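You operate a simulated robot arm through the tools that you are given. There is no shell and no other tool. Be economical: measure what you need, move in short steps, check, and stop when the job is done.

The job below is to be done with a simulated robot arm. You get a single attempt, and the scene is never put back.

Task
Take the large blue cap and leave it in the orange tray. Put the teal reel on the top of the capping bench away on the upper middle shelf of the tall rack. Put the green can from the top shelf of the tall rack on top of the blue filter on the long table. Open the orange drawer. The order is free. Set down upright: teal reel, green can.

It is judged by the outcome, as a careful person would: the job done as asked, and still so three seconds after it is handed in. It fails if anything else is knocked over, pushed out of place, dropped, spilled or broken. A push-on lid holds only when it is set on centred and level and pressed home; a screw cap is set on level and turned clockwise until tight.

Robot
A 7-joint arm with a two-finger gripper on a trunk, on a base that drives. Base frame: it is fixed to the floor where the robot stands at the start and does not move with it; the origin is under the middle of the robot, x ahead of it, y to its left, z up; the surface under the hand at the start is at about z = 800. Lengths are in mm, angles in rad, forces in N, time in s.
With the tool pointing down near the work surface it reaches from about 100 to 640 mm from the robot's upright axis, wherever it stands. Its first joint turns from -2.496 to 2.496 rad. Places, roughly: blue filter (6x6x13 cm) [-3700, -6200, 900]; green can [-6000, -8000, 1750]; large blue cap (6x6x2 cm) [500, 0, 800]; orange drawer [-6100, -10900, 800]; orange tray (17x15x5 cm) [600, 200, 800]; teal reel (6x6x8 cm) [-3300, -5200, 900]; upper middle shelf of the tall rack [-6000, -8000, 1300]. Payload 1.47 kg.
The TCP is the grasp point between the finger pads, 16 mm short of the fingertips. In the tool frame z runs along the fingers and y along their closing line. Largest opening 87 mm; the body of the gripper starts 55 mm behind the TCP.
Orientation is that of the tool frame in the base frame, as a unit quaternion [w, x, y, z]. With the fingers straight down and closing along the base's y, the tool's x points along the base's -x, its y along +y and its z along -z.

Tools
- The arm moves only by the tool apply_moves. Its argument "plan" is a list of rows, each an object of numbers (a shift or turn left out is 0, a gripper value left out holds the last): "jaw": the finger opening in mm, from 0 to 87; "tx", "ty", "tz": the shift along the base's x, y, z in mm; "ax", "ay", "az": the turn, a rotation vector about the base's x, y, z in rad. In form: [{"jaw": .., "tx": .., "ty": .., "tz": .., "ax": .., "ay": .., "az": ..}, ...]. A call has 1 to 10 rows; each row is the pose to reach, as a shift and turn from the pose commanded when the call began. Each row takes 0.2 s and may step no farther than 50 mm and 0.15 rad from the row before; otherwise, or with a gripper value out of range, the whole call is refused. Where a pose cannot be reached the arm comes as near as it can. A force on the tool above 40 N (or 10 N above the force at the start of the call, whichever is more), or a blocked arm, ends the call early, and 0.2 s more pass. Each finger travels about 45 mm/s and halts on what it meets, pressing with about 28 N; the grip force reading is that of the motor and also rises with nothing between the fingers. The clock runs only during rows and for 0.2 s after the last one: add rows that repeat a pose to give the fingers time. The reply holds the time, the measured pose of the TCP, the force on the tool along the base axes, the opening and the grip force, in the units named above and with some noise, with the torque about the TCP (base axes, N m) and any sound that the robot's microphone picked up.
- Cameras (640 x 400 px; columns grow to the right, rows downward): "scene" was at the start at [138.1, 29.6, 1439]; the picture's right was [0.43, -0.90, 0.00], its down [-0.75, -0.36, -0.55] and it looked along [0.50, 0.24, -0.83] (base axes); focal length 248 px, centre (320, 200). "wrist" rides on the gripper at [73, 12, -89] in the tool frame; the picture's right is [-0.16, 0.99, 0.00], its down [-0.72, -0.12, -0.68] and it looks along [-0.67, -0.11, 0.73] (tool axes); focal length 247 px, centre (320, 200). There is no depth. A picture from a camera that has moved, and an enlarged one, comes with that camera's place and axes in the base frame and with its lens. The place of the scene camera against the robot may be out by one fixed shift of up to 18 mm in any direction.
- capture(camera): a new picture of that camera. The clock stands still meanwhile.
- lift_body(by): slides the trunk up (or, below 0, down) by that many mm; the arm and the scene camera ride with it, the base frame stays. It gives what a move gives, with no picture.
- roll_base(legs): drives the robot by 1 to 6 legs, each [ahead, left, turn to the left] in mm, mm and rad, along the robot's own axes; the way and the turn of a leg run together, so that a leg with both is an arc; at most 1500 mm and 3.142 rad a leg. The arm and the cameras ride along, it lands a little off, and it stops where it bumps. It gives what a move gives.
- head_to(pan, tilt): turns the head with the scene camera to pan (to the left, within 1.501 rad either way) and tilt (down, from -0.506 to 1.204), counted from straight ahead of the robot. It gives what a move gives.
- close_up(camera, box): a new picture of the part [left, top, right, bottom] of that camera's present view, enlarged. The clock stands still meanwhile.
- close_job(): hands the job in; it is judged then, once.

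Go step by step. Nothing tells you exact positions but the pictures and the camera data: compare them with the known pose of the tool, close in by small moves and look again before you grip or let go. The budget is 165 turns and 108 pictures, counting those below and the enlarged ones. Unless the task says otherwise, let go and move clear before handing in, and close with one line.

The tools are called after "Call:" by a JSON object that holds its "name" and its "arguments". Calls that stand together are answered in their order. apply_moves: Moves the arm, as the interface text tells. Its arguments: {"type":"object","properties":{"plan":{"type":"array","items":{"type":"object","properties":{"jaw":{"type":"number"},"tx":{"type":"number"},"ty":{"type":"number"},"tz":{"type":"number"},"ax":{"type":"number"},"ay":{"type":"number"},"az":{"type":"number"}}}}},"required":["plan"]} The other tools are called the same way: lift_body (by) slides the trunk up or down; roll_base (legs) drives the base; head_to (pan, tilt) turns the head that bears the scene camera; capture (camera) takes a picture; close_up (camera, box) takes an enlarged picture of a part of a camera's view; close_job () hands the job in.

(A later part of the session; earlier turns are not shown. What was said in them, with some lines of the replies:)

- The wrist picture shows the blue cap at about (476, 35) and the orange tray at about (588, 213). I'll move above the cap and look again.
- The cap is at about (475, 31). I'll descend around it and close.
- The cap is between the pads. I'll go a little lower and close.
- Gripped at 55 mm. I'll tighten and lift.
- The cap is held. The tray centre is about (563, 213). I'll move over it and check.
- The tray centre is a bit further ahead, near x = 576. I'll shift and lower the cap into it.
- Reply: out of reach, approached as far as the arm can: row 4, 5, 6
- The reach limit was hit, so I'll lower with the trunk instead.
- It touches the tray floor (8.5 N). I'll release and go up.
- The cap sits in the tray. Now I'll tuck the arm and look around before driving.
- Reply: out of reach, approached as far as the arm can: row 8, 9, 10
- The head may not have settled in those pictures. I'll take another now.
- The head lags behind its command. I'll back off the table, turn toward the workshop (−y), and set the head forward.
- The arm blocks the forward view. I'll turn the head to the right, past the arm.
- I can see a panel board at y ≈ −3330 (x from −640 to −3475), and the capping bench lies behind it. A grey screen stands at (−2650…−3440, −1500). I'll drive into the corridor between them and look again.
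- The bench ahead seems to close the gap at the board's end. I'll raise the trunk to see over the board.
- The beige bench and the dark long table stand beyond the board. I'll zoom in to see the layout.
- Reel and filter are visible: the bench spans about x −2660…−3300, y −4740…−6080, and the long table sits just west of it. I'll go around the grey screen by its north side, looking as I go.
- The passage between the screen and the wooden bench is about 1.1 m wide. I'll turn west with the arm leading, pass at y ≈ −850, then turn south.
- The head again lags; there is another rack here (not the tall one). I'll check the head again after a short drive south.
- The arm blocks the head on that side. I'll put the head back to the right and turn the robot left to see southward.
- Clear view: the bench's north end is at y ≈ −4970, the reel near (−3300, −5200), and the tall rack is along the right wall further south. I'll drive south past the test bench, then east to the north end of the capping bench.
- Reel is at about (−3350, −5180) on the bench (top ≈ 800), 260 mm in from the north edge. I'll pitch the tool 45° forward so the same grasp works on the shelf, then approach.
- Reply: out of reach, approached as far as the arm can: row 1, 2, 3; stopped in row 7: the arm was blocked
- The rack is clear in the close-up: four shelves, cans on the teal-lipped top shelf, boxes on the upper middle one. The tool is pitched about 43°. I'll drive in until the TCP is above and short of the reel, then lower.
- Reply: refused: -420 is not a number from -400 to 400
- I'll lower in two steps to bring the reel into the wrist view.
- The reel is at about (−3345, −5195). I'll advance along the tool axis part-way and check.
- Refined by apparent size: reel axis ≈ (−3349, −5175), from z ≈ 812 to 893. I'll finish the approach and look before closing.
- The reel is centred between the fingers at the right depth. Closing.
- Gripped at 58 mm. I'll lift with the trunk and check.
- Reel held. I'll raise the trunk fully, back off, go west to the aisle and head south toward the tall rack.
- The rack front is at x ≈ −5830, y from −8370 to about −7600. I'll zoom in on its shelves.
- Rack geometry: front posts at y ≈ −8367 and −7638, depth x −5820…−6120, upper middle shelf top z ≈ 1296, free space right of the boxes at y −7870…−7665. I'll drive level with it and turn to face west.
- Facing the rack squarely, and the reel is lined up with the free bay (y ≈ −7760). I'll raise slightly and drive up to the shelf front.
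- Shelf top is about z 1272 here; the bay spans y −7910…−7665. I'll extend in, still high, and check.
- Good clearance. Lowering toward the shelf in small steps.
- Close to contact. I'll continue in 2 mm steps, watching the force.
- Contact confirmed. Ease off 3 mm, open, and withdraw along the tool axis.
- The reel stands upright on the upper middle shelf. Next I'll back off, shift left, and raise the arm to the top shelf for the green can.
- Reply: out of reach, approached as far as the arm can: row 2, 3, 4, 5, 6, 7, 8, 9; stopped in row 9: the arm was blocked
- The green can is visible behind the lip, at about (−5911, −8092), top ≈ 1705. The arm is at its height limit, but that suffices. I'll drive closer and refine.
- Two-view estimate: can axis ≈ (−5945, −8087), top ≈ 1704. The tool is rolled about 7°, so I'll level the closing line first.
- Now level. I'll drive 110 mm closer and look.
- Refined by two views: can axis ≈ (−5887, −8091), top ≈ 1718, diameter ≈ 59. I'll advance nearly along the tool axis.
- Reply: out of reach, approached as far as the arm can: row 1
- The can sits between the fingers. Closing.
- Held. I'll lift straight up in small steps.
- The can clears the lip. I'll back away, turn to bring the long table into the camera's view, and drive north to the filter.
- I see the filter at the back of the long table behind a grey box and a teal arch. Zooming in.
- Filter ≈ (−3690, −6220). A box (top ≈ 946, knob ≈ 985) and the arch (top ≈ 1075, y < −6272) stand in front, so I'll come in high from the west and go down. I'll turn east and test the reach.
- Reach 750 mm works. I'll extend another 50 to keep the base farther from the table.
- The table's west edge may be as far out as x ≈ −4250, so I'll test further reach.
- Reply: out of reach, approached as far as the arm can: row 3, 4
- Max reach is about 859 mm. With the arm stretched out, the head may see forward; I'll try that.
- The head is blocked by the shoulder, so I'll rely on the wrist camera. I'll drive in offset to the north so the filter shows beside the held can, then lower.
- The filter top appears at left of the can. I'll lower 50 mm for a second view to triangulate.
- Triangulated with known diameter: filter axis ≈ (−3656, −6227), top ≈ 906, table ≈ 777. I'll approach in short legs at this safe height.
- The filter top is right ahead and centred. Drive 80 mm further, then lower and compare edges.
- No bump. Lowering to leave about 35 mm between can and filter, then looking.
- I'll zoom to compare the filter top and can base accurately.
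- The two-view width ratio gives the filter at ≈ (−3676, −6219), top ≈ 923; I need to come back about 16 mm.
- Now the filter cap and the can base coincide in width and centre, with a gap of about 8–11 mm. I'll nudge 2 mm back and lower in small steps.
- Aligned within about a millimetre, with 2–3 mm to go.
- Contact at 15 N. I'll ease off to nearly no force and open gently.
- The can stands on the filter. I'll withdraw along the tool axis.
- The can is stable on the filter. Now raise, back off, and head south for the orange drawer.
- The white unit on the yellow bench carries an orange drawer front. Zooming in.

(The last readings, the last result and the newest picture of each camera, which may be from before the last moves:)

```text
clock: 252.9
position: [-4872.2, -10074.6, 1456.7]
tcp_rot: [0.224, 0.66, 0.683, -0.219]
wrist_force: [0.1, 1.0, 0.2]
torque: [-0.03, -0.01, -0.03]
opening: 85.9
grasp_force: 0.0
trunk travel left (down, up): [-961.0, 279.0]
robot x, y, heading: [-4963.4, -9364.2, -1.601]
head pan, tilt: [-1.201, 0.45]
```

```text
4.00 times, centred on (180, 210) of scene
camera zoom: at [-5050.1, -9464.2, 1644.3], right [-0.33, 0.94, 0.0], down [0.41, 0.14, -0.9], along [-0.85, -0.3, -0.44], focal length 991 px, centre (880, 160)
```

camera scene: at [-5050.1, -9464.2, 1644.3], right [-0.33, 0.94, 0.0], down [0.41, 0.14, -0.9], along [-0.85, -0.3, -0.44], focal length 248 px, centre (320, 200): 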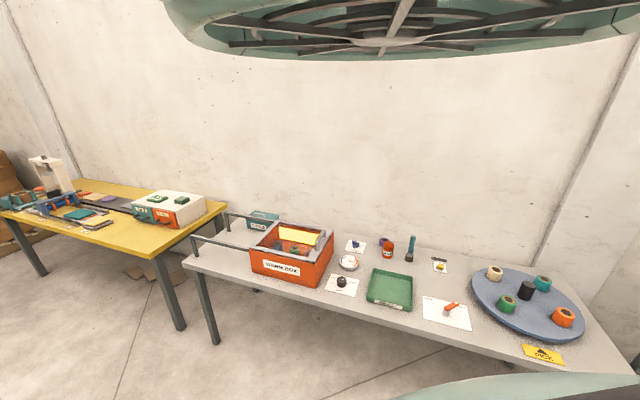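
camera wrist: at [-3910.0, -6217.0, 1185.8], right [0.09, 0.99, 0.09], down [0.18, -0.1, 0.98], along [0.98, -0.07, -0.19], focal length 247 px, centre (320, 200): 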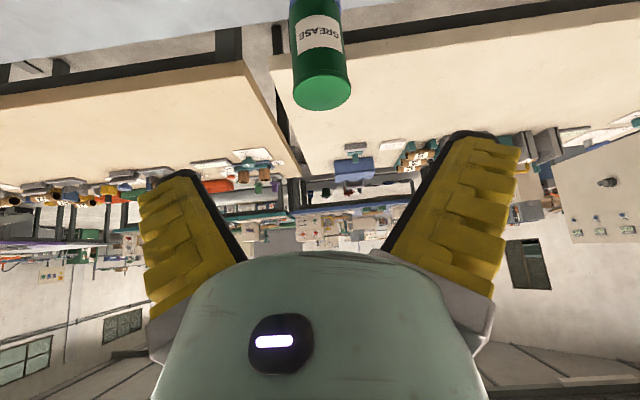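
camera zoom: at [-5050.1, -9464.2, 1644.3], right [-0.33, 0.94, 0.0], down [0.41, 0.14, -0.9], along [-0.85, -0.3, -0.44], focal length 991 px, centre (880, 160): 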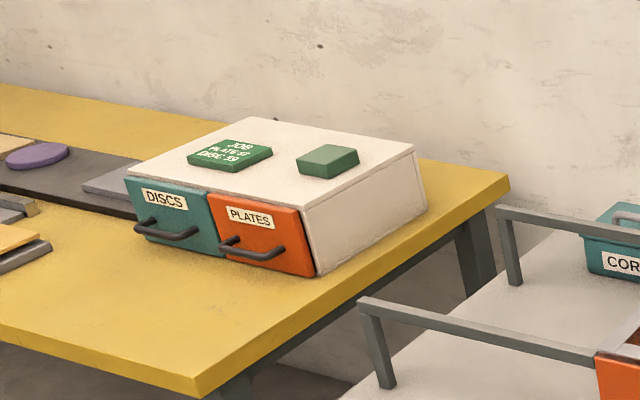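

It is a white cabinet with a teal and an orange ("PLATES") drawer, front plane x ≈ −6020, handle around (−5985, −10830, 829), pulling toward +x. I'll roll the gripper 90° so the fingers close above/below the handle bar.

Call:
{"name": "apply_moves", "arguments": {"plan": [{"jaw": 60, "ax": 0.0024, "ay": -0.085, "az": -0.115}, {"ax": 0.0048, "ay": -0.17, "az": -0.23}, {"ax": 0.0072, "ay": -0.255, "az": -0.345}, {"ax": 0.0096, "ay": -0.34, "az": -0.46}, {"ax": 0.012, "ay": -0.425, "az": -0.575}, {"ax": 0.0144, "ay": -0.51, "az": -0.69}, {"ax": 0.0168, "ay": -0.595, "az": -0.805}, {"ax": 0.0192, "ay": -0.68, "az": -0.92}, {"ax": 0.0216, "ay": -0.765, "az": -1.035}, {"ax": 0.024, "ay": -0.85, "az": -1.15}]}}

```text
clock: 255.1
position: [-4872.7, -10074.3, 1454.6]
tcp_rot: [0.313, 0.946, 0.082, -0.017]
wrist_force: [0.9, -0.5, -0.6]
torque: [0.05, -0.02, 0.03]
opening: 64.6
grasp_force: 3.0
trunk travel left (down, up): [-961.0, 279.0]
robot x, y, heading: [-4962.8, -9364.9, -1.6]
head pan, tilt: [-1.201, 0.45]
```

Roll works. I'll finish the last bit of roll, drive to the yellow bench and turn west, staying high.

Call:
{"name": "apply_moves", "arguments": {"plan": [{"jaw": 40, "ax": 0.0014, "ay": -0.05, "az": -0.067}, {"ax": 0.0027, "ay": -0.1, "az": -0.133}, {"ax": 0.0027, "ay": -0.1, "az": -0.133}]}}

Call:
{"name": "roll_base", "arguments": {"legs": [[1357, -142, 0], [0, 0, -1.54]]}}

Call:
{"name": "capture", "arguments": {"camera": "wrist"}}

```text
clock: 255.9
position: [-4871.6, -10074.7, 1455.3]
tcp_rot: [0.313, 0.95, 0.005, 0.01]
wrist_force: [0.7, -0.8, 0.2]
torque: [0.0, 0.0, 0.01]
opening: 45.9
grasp_force: 4.3
trunk travel left (down, up): [-961.0, 279.0]
robot x, y, heading: [-4966.9, -9364.4, -1.607]
head pan, tilt: [-1.201, 0.45]
```

```text
clock: 266.5
position: [-5839.4, -10855.5, 1454.6]
tcp_rot: [0.233, 0.691, -0.651, -0.21]
wrist_force: [-0.8, -1.0, 0.4]
torque: [0.04, 0.01, 0.0]
opening: 46.0
grasp_force: 3.8
trunk travel left (down, up): [-961.0, 279.0]
robot x, y, heading: [-5132.4, -10728.4, -3.121]
head pan, tilt: [-1.201, 0.45]
```

```text
39 pictures are left
camera wrist: at [-5791.6, -10924.0, 1536.4], right [-0.8, 0.11, 0.59], down [0.45, 0.76, 0.47], along [-0.39, 0.64, -0.66], focal length 247 px, centre (320, 200)
```

wrist: 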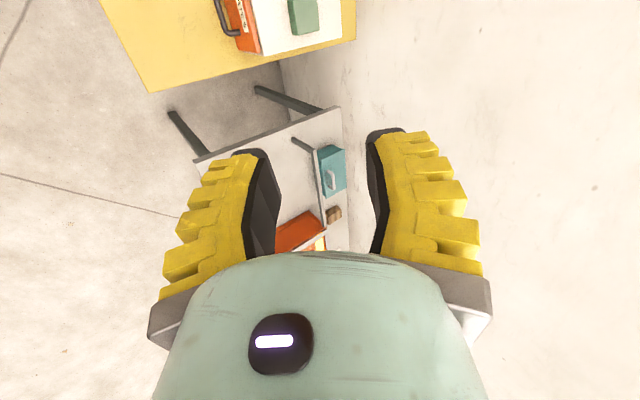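

The orange drawer is at the picture's edge. I'll shift south 150 mm and lower 300 mm for a better view.

Call:
{"name": "roll_base", "arguments": {"legs": [[0, 160, 0]]}}

Call:
{"name": "lift_body", "arguments": {"by": -320}}

Call:
{"name": "capture", "arguments": {"camera": "wrist"}}

```text
clock: 267.9
position: [-5837.1, -11013.7, 1456.9]
tcp_rot: [0.233, 0.691, -0.652, -0.21]
wrist_force: [0.0, 0.6, -0.7]
torque: [0.01, -0.04, -0.01]
opening: 45.9
grasp_force: 4.4
trunk travel left (down, up): [-961.0, 279.0]
robot x, y, heading: [-5130.0, -10881.8, -3.129]
head pan, tilt: [-1.201, 0.45]
```

```text
clock: 271.1
position: [-5836.9, -11014.1, 1136.6]
tcp_rot: [0.234, 0.691, -0.651, -0.21]
wrist_force: [0.6, 0.2, 0.5]
torque: [-0.03, 0.0, 0.02]
opening: 46.0
grasp_force: 4.3
trunk travel left (down, up): [-641.0, 599.0]
robot x, y, heading: [-5129.7, -10887.1, -3.124]
head pan, tilt: [-1.201, 0.45]
```

```text
38 pictures are left
camera wrist: at [-5789.4, -11083.6, 1216.5], right [-0.8, 0.12, 0.59], down [0.45, 0.76, 0.47], along [-0.39, 0.64, -0.66], focal length 247 px, centre (320, 200)
```

wrist: 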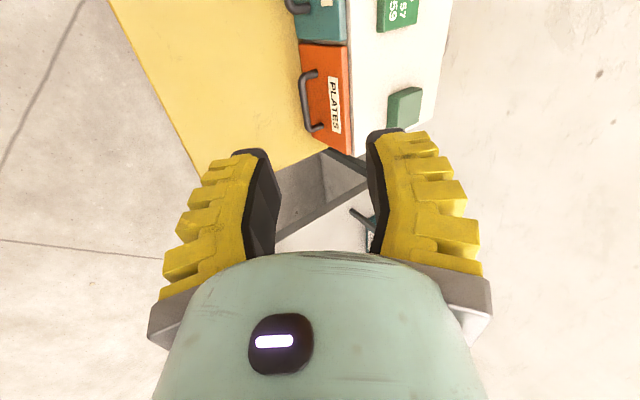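

Call:
{"name": "close_up", "arguments": {"camera": "wrist", "box": [240, 20, 400, 120]}}

Call:
{"name": "close_up", "arguments": {"camera": "wrist", "box": [240, 60, 400, 160]}}

```text
4.00 times, centred on (320, 70) of wrist
camera zoom: at [-5789.4, -11083.6, 1216.5], right [-0.8, 0.12, 0.59], down [0.45, 0.76, 0.47], along [-0.39, 0.64, -0.66], focal length 988 px, centre (320, 720)
```

zoom: 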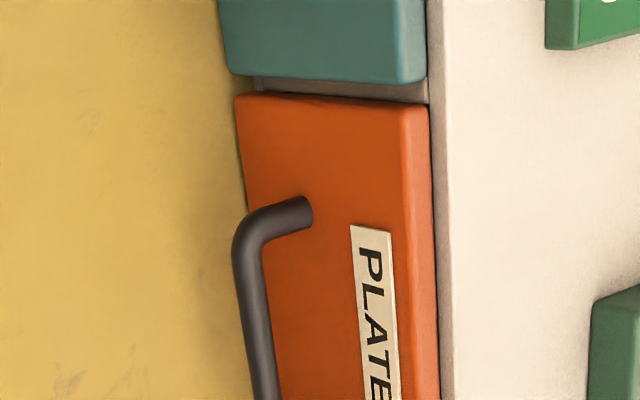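

```text
4.00 times, centred on (320, 110) of wrist
camera zoom: at [-5789.4, -11083.6, 1216.5], right [-0.8, 0.12, 0.59], down [0.45, 0.76, 0.47], along [-0.39, 0.64, -0.66], focal length 988 px, centre (320, 560)
```

zoom: 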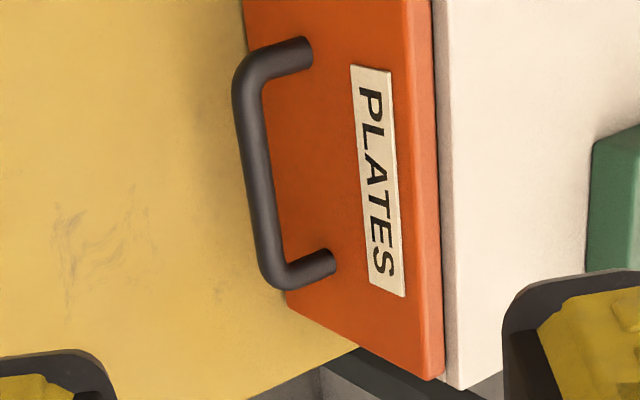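

The handle bar: centre ≈ (−6022, −10927, 820), about 95 mm long, 11 mm thick, some 37 mm off the face. I'll move to a pre-grasp point back along the tool axis.

Call:
{"name": "roll_base", "arguments": {"legs": [[105, -94, 0]]}}

Call:
{"name": "lift_body", "arguments": {"by": -180}}

Call:
{"name": "capture", "arguments": {"camera": "wrist"}}

```text
clock: 272.4
position: [-5944.2, -10923.8, 1135.8]
tcp_rot: [0.234, 0.691, -0.651, -0.211]
wrist_force: [0.1, 0.7, -0.7]
torque: [0.01, 0.02, 0.01]
opening: 45.7
grasp_force: 3.8
trunk travel left (down, up): [-641.0, 599.0]
robot x, y, heading: [-5235.6, -10798.7, -3.122]
head pan, tilt: [-1.201, 0.45]
```

```text
clock: 274.4
position: [-5943.3, -10925.1, 955.7]
tcp_rot: [0.234, 0.691, -0.651, -0.209]
wrist_force: [-0.3, 1.4, 0.0]
torque: [-0.02, 0.0, 0.03]
opening: 46.0
grasp_force: 4.0
trunk travel left (down, up): [-461.0, 779.0]
robot x, y, heading: [-5235.7, -10799.6, -3.124]
head pan, tilt: [-1.201, 0.45]
```

```text
35 pictures are left
camera wrist: at [-5895.9, -10993.8, 1036.6], right [-0.8, 0.11, 0.59], down [0.45, 0.76, 0.47], along [-0.39, 0.64, -0.66], focal length 247 px, centre (320, 200)
```

wrist: 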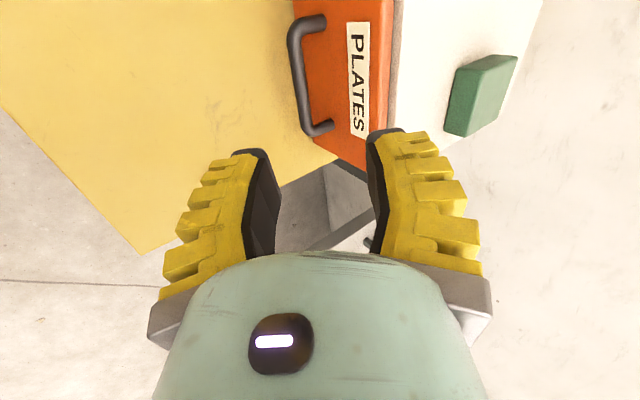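

Measured again: bar centre ≈ (−6014, −10937, 832), about 16 mm off the tool axis. I'll shift sideways and advance half-way.

Call:
{"name": "apply_moves", "arguments": {"plan": [{"jaw": 38, "tx": 13, "ty": -4, "tz": -10}, {"jaw": 38, "tx": -8, "ty": -6, "tz": -38}, {"jaw": 38, "tx": -29, "ty": -8, "tz": -66}, {"jaw": 38, "tx": -29, "ty": -8, "tz": -66}]}}

Call:
{"name": "capture", "arguments": {"camera": "wrist"}}

```text
clock: 275.4
position: [-5972.5, -10932.7, 891.6]
tcp_rot: [0.234, 0.691, -0.651, -0.21]
wrist_force: [-0.1, -0.3, -0.2]
torque: [0.0, -0.03, -0.03]
opening: 43.9
grasp_force: 4.0
trunk travel left (down, up): [-461.0, 779.0]
robot x, y, heading: [-5239.4, -10791.8, -3.122]
head pan, tilt: [-1.201, 0.45]
```

```text
34 pictures are left
camera wrist: at [-5925.0, -11001.7, 970.6], right [-0.8, 0.12, 0.59], down [0.45, 0.76, 0.47], along [-0.39, 0.64, -0.66], focal length 247 px, centre (320, 200)
```

wrist: 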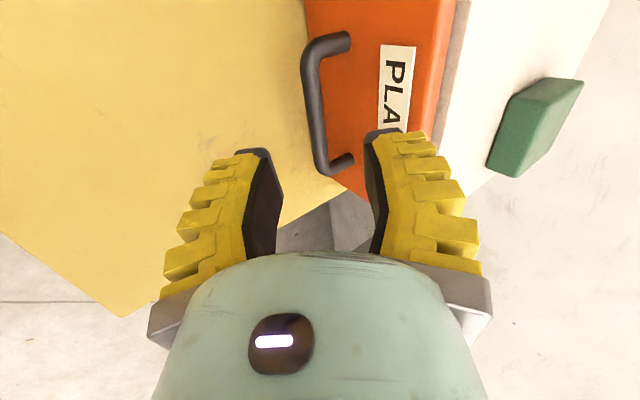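

Call:
{"name": "close_up", "arguments": {"camera": "wrist", "box": [230, 0, 422, 200]}}

```text
2.00 times, centred on (326, 100) of wrist
camera zoom: at [-5925.0, -11001.7, 970.6], right [-0.8, 0.12, 0.59], down [0.45, 0.76, 0.47], along [-0.39, 0.64, -0.66], focal length 494 px, centre (308, 400)
```

zoom: 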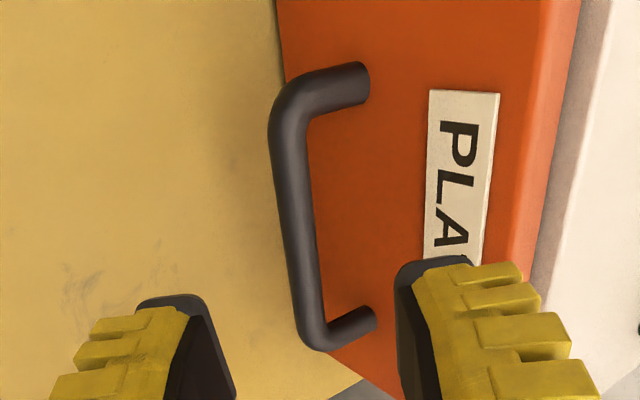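

The tool axis lines up with the bar (within ~4 mm). I'll narrow the jaw and advance 45 mm along the axis.

Call:
{"name": "apply_moves", "arguments": {"plan": [{"jaw": 30, "tx": 2, "tz": -2}, {"jaw": 30, "tx": -10, "ty": -1, "tz": -18}, {"jaw": 30, "tx": -24, "ty": -2, "tz": -38}, {"jaw": 30, "tx": -24, "ty": -2, "tz": -38}]}}

Call:
{"name": "capture", "arguments": {"camera": "wrist"}}

```text
clock: 276.4
position: [-5998.5, -10934.8, 853.3]
tcp_rot: [0.235, 0.691, -0.651, -0.21]
wrist_force: [0.3, -0.5, -0.4]
torque: [0.01, 0.01, 0.01]
opening: 36.3
grasp_force: 4.2
trunk travel left (down, up): [-461.0, 779.0]
robot x, y, heading: [-5238.1, -10797.1, -3.118]
head pan, tilt: [-1.201, 0.45]
```

```text
32 pictures are left
camera wrist: at [-5949.3, -11003.6, 933.7], right [-0.8, 0.12, 0.59], down [0.45, 0.76, 0.47], along [-0.39, 0.64, -0.66], focal length 247 px, centre (320, 200)
```

wrist: 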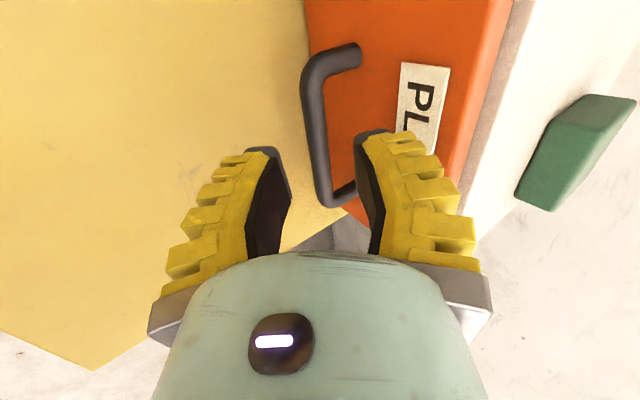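

The bar is about 46 mm further along the axis and centred. Advance 38 mm more.

Call:
{"name": "apply_moves", "arguments": {"plan": [{"jaw": 28, "tx": -7, "ty": -1, "tz": -10}, {"tx": -14, "ty": -1, "tz": -20}, {"tx": -22, "ty": -2, "tz": -30}, {"tx": -22, "ty": -2, "tz": -30}]}}

Call:
{"name": "capture", "arguments": {"camera": "wrist"}}

```text
clock: 277.4
position: [-6019.8, -10936.0, 822.1]
tcp_rot: [0.234, 0.691, -0.65, -0.211]
wrist_force: [0.2, 0.1, -1.0]
torque: [-0.03, 0.02, 0.02]
opening: 34.0
grasp_force: 4.6
trunk travel left (down, up): [-461.0, 779.0]
robot x, y, heading: [-5238.3, -10797.5, -3.124]
head pan, tilt: [-1.201, 0.45]
```

```text
31 pictures are left
camera wrist: at [-5971.2, -11005.3, 902.5], right [-0.8, 0.12, 0.59], down [0.45, 0.76, 0.47], along [-0.39, 0.64, -0.66], focal length 247 px, centre (320, 200)
```

wrist: 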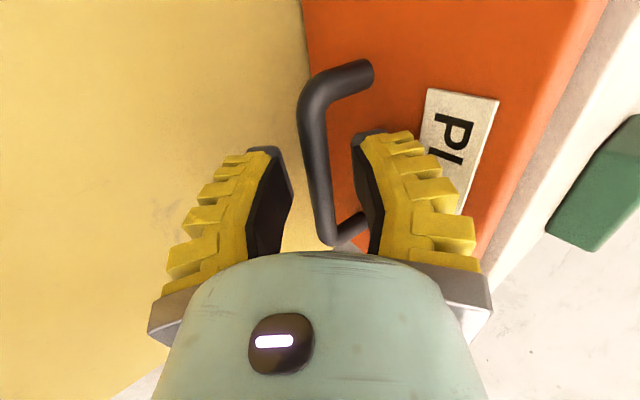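

Bar is between the fingers, with about 20 mm to go. Advance 16 mm and close.

Call:
{"name": "apply_moves", "arguments": {"plan": [{"tx": -5, "tz": -7}, {"tx": -10, "tz": -13}, {"tx": -10, "tz": -13}]}}

Call:
{"name": "capture", "arguments": {"camera": "wrist"}}

```text
clock: 278.2
position: [-6025.5, -10936.5, 807.3]
tcp_rot: [0.233, 0.691, -0.651, -0.209]
wrist_force: [32.5, 3.1, 20.5]
torque: [0.18, 1.51, -0.6]
opening: 28.4
grasp_force: 4.8
trunk travel left (down, up): [-461.0, 779.0]
robot x, y, heading: [-5238.4, -10795.4, -3.125]
head pan, tilt: [-1.201, 0.45]
```

```text
30 pictures are left
camera wrist: at [-5977.4, -11005.8, 888.3], right [-0.8, 0.12, 0.58], down [0.45, 0.76, 0.47], along [-0.39, 0.64, -0.66], focal length 247 px, centre (320, 200)
```

wrist: 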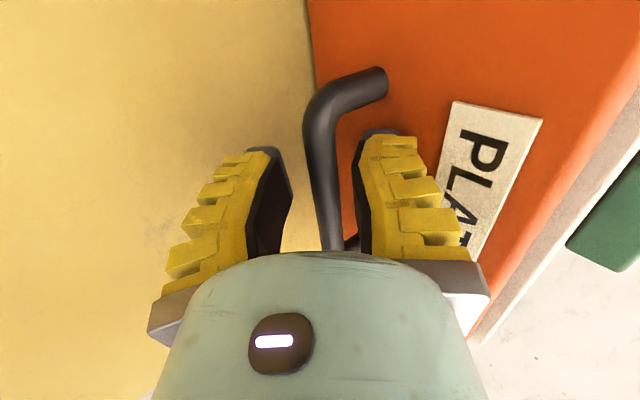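

The inner finger touched the drawer face; the bar is at the grasp point. I'll back off 5 mm and close on it.

Call:
{"name": "apply_moves", "arguments": {"plan": [{"tx": 6, "tz": 1}, {"tx": 6, "tz": 1, "jaw": 10}, {"tx": 6, "tz": 1, "jaw": 0}, {"tx": 6, "tz": 1, "jaw": 0}, {"tx": 6, "tz": 1, "jaw": 0}]}}

Call:
{"name": "capture", "arguments": {"camera": "wrist"}}

```text
clock: 279.4
position: [-6024.1, -10934.8, 811.7]
tcp_rot: [0.235, 0.691, -0.651, -0.211]
wrist_force: [1.1, 2.4, 7.1]
torque: [-0.25, 0.0, -0.43]
opening: 5.9
grasp_force: 30.0
trunk travel left (down, up): [-461.0, 779.0]
robot x, y, heading: [-5236.2, -10796.8, -3.124]
head pan, tilt: [-1.201, 0.45]
```

```text
29 pictures are left
camera wrist: at [-5976.9, -11005.0, 892.0], right [-0.8, 0.12, 0.59], down [0.45, 0.76, 0.47], along [-0.39, 0.64, -0.66], focal length 247 px, centre (320, 200)
```

wrist: 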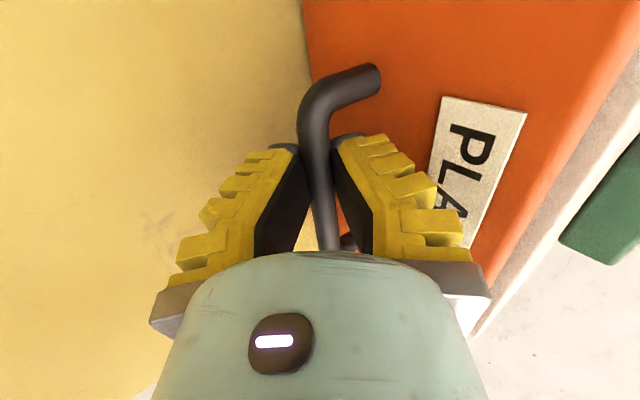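

Gripped. Pulling toward +x.

Call:
{"name": "apply_moves", "arguments": {"plan": [{"tx": 10}, {"tx": 20}, {"tx": 32}, {"tx": 45}, {"tx": 60}, {"tx": 60}]}}

Call:
{"name": "capture", "arguments": {"camera": "wrist"}}

```text
clock: 280.9
position: [-5964.2, -10936.0, 809.3]
tcp_rot: [0.233, 0.691, -0.651, -0.21]
wrist_force: [-0.1, 3.6, 8.8]
torque: [-0.21, 0.04, -0.43]
opening: 6.1
grasp_force: 30.0
trunk travel left (down, up): [-461.0, 779.0]
robot x, y, heading: [-5240.5, -10794.1, -3.118]
head pan, tilt: [-1.201, 0.45]
```

```text
28 pictures are left
camera wrist: at [-5916.2, -11005.1, 891.9], right [-0.8, 0.11, 0.59], down [0.45, 0.76, 0.47], along [-0.39, 0.64, -0.66], focal length 247 px, centre (320, 200)
```

wrist: 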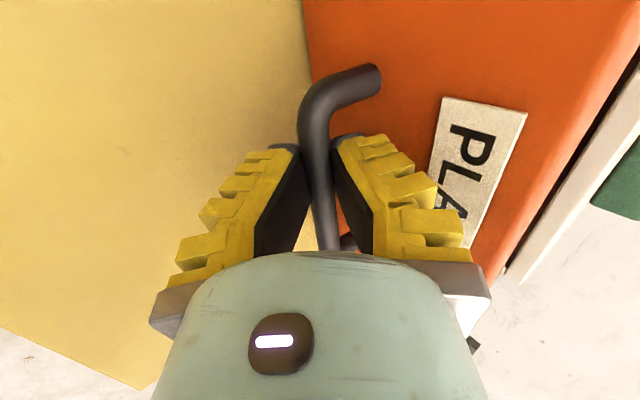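

The drawer slides freely. Continue pulling in increments, watching the x-force.

Call:
{"name": "apply_moves", "arguments": {"plan": [{"tx": 15}, {"tx": 30}, {"tx": 45}, {"tx": 60}, {"tx": 60}]}}

Call:
{"name": "capture", "arguments": {"camera": "wrist"}}

```text
clock: 282.1
position: [-5905.5, -10935.1, 811.4]
tcp_rot: [0.233, 0.69, -0.651, -0.212]
wrist_force: [0.6, 8.0, 14.5]
torque: [-0.42, 0.07, -0.37]
opening: 8.9
grasp_force: 29.8
trunk travel left (down, up): [-461.0, 779.0]
robot x, y, heading: [-5239.5, -10797.3, -3.124]
head pan, tilt: [-1.201, 0.45]
```

```text
27 pictures are left
camera wrist: at [-5856.9, -11005.3, 891.1], right [-0.8, 0.11, 0.59], down [0.45, 0.76, 0.47], along [-0.39, 0.64, -0.66], focal length 247 px, centre (320, 200)
```

wrist: 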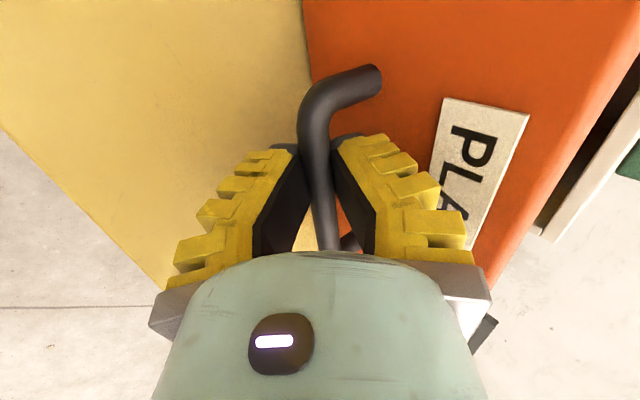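

Opened 120 mm. Small off-axis load; I'll relieve it (up 2, +y 2) and pull on.

Call:
{"name": "apply_moves", "arguments": {"plan": [{"tx": 10, "ty": 1, "tz": 1}, {"tx": 22, "ty": 2, "tz": 2}, {"tx": 34, "ty": 2, "tz": 2}, {"tx": 45, "ty": 2, "tz": 2}, {"tx": 45, "ty": 2, "tz": 2}]}}

Call:
{"name": "capture", "arguments": {"camera": "wrist"}}

```text
clock: 283.2
position: [-5857.8, -10935.0, 812.1]
tcp_rot: [0.234, 0.692, -0.651, -0.209]
wrist_force: [0.7, 1.0, 7.5]
torque: [-0.46, 0.05, -0.24]
opening: 6.1
grasp_force: 30.0
trunk travel left (down, up): [-461.0, 779.0]
robot x, y, heading: [-5235.3, -10792.6, -3.126]
head pan, tilt: [-1.201, 0.45]
```

```text
26 pictures are left
camera wrist: at [-5810.0, -11004.9, 892.1], right [-0.8, 0.11, 0.59], down [0.45, 0.76, 0.47], along [-0.39, 0.64, -0.66], focal length 247 px, centre (320, 200)
```

wrist: 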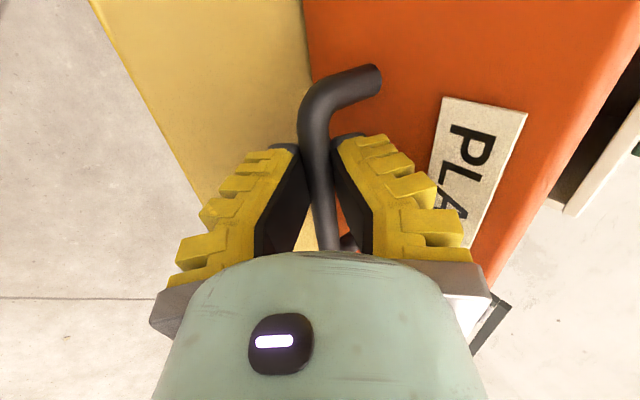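

165 mm open. A bit more, checking for the end stop.

Call:
{"name": "apply_moves", "arguments": {"plan": [{"tx": 8, "tz": 1}, {"tx": 16, "tz": 1}, {"tx": 24, "tz": 1}, {"tx": 32, "tz": 1}, {"tx": 32, "tz": 1}]}}

Call:
{"name": "capture", "arguments": {"camera": "wrist"}}

```text
clock: 284.4
position: [-5831.2, -10935.9, 811.6]
tcp_rot: [0.232, 0.691, -0.651, -0.211]
wrist_force: [-0.4, 8.1, 2.7]
torque: [0.12, -0.03, -0.71]
opening: 5.9
grasp_force: 29.8
out of reach, approached as far as the arm can: row 4, 5
trunk travel left (down, up): [-461.0, 779.0]
robot x, y, heading: [-5237.1, -10795.1, -3.121]
head pan, tilt: [-1.201, 0.45]
```

```text
25 pictures are left
camera wrist: at [-5783.6, -11005.5, 892.3], right [-0.8, 0.12, 0.59], down [0.45, 0.76, 0.47], along [-0.39, 0.64, -0.66], focal length 247 px, centre (320, 200)
```

wrist: 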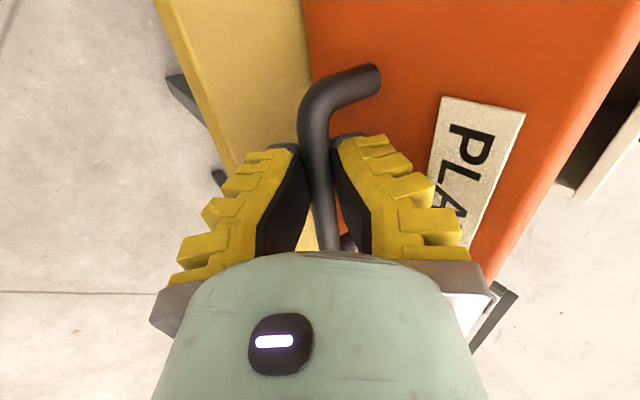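

The drawer is open about 190 mm, nearly its depth. I'll relieve side load, release to a modest opening.

Call:
{"name": "apply_moves", "arguments": {"plan": [{"ty": 1}, {"ty": 1, "jaw": 20}, {"ty": 1, "jaw": 34}, {"ty": 1, "jaw": 38}, {"ty": 1, "jaw": 38}]}}

Call:
{"name": "capture", "arguments": {"camera": "wrist"}}

```text
clock: 285.6
position: [-5830.9, -10937.9, 810.9]
tcp_rot: [0.233, 0.692, -0.651, -0.209]
wrist_force: [0.4, -1.1, 0.3]
torque: [0.0, -0.03, 0.03]
opening: 43.5
grasp_force: 4.0
trunk travel left (down, up): [-461.0, 779.0]
robot x, y, heading: [-5237.7, -10794.9, -3.12]
head pan, tilt: [-1.201, 0.45]
```

```text
24 pictures are left
camera wrist: at [-5782.9, -11007.3, 892.4], right [-0.8, 0.11, 0.59], down [0.45, 0.76, 0.47], along [-0.39, 0.64, -0.66], focal length 247 px, centre (320, 200)
```

wrist: 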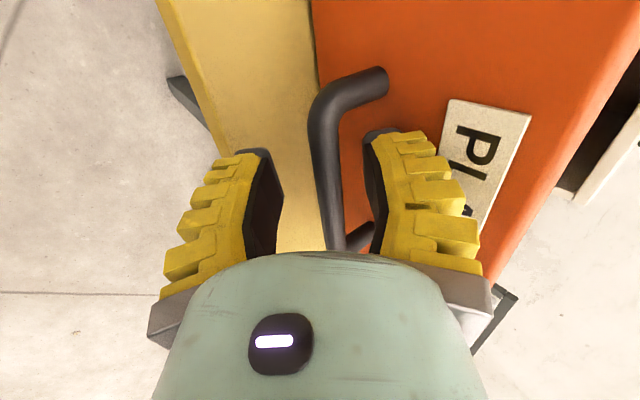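

Released; the bar sits closer to the inner finger. I'll withdraw by alternating small lifts and base back-offs along the tool axis.

Call:
{"name": "lift_body", "arguments": {"by": 16}}

Call:
{"name": "roll_base", "arguments": {"legs": [[-14, 0, 0]]}}

Call:
{"name": "lift_body", "arguments": {"by": 18}}

Call:
{"name": "capture", "arguments": {"camera": "wrist"}}

```text
clock: 286.3
position: [-5830.2, -10938.7, 828.5]
tcp_rot: [0.233, 0.691, -0.651, -0.21]
wrist_force: [0.1, 1.2, -0.6]
torque: [0.03, 0.0, 0.0]
opening: 43.8
grasp_force: 4.0
trunk travel left (down, up): [-477.0, 763.0]
robot x, y, heading: [-5234.3, -10796.0, -3.126]
head pan, tilt: [-1.201, 0.45]
```

```text
clock: 287.0
position: [-5817.1, -10937.9, 828.3]
tcp_rot: [0.233, 0.692, -0.651, -0.209]
wrist_force: [0.9, 0.4, -0.2]
torque: [0.01, 0.0, 0.02]
opening: 43.6
grasp_force: 4.6
trunk travel left (down, up): [-477.0, 763.0]
robot x, y, heading: [-5222.1, -10792.5, -3.123]
head pan, tilt: [-1.201, 0.45]
```

```text
clock: 287.7
position: [-5817.0, -10937.1, 846.1]
tcp_rot: [0.233, 0.691, -0.651, -0.209]
wrist_force: [0.4, 0.3, -0.6]
torque: [-0.01, 0.0, 0.01]
opening: 43.8
grasp_force: 4.1
trunk travel left (down, up): [-495.0, 745.0]
robot x, y, heading: [-5225.3, -10795.6, -3.12]
head pan, tilt: [-1.201, 0.45]
```

```text
23 pictures are left
camera wrist: at [-5768.9, -11006.8, 926.4], right [-0.8, 0.11, 0.59], down [0.45, 0.76, 0.47], along [-0.39, 0.64, -0.66], focal length 247 px, centre (320, 200)
```

wrist: 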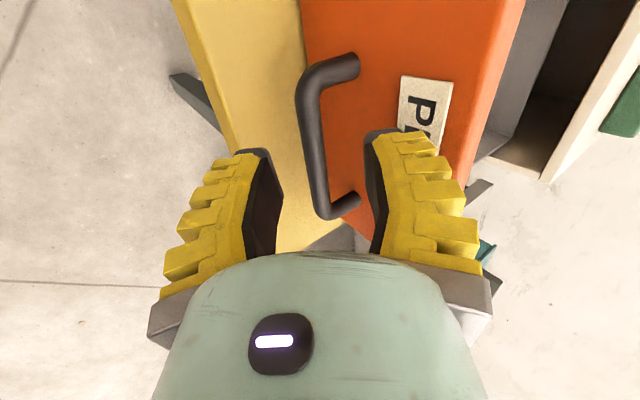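

Clearing well. Continue out and up.

Call:
{"name": "roll_base", "arguments": {"legs": [[-18, 0, 0]]}}

Call:
{"name": "lift_body", "arguments": {"by": 30}}

Call:
{"name": "roll_base", "arguments": {"legs": [[-40, 0, 0]]}}

Call:
{"name": "lift_body", "arguments": {"by": 260}}

Call:
{"name": "roll_base", "arguments": {"legs": [[0, 100, 0]]}}

Call:
{"name": "capture", "arguments": {"camera": "wrist"}}

```text
clock: 288.5
position: [-5798.9, -10937.2, 845.5]
tcp_rot: [0.234, 0.691, -0.651, -0.21]
wrist_force: [0.2, -0.9, -0.3]
torque: [0.0, 0.01, -0.02]
opening: 43.6
grasp_force: 4.7
trunk travel left (down, up): [-495.0, 745.0]
robot x, y, heading: [-5205.7, -10794.5, -3.125]
head pan, tilt: [-1.201, 0.45]
```

```text
clock: 289.2
position: [-5799.2, -10938.2, 874.9]
tcp_rot: [0.234, 0.692, -0.65, -0.209]
wrist_force: [-0.3, -0.2, 0.2]
torque: [0.0, 0.02, 0.01]
opening: 44.0
grasp_force: 4.1
trunk travel left (down, up): [-525.0, 715.0]
robot x, y, heading: [-5205.9, -10798.0, -3.121]
head pan, tilt: [-1.201, 0.45]
```

```text
clock: 290.1
position: [-5758.3, -10937.4, 874.4]
tcp_rot: [0.233, 0.692, -0.651, -0.209]
wrist_force: [1.2, 0.1, -0.1]
torque: [-0.02, 0.02, -0.01]
opening: 43.8
grasp_force: 4.5
trunk travel left (down, up): [-525.0, 715.0]
robot x, y, heading: [-5167.4, -10794.8, -3.12]
head pan, tilt: [-1.201, 0.45]
```

```text
clock: 292.8
position: [-5759.6, -10935.9, 1135.3]
tcp_rot: [0.233, 0.691, -0.651, -0.209]
wrist_force: [0.3, 0.7, 0.6]
torque: [0.0, 0.03, 0.01]
opening: 43.6
grasp_force: 3.9
trunk travel left (down, up): [-785.0, 455.0]
robot x, y, heading: [-5169.7, -10792.3, -3.123]
head pan, tilt: [-1.201, 0.45]
```

```text
clock: 293.9
position: [-5758.4, -11034.2, 1135.7]
tcp_rot: [0.233, 0.691, -0.651, -0.209]
wrist_force: [-0.1, 0.4, 0.6]
torque: [-0.02, 0.01, 0.02]
opening: 43.8
grasp_force: 4.3
trunk travel left (down, up): [-785.0, 455.0]
robot x, y, heading: [-5165.4, -10891.2, -3.121]
head pan, tilt: [-1.201, 0.45]
```

```text
22 pictures are left
camera wrist: at [-5710.8, -11103.2, 1216.3], right [-0.8, 0.11, 0.59], down [0.45, 0.76, 0.47], along [-0.39, 0.64, -0.66], focal length 247 px, centre (320, 200)
```

wrist: 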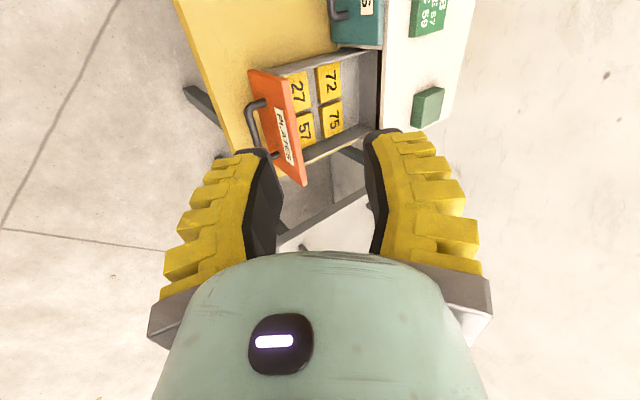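

The orange drawer stands open with its plates visible, and the rest is in place. The arm is clear, so I'm handing in.

Call:
{"name": "close_job", "arguments": {}}

```text
The job is handed in.
```

All four parts are done and handed in: the blue cap is in the orange tray, the teal reel stands on the upper middle shelf, the green can stands on the blue filter, and the orange drawer is open about 190 mm.
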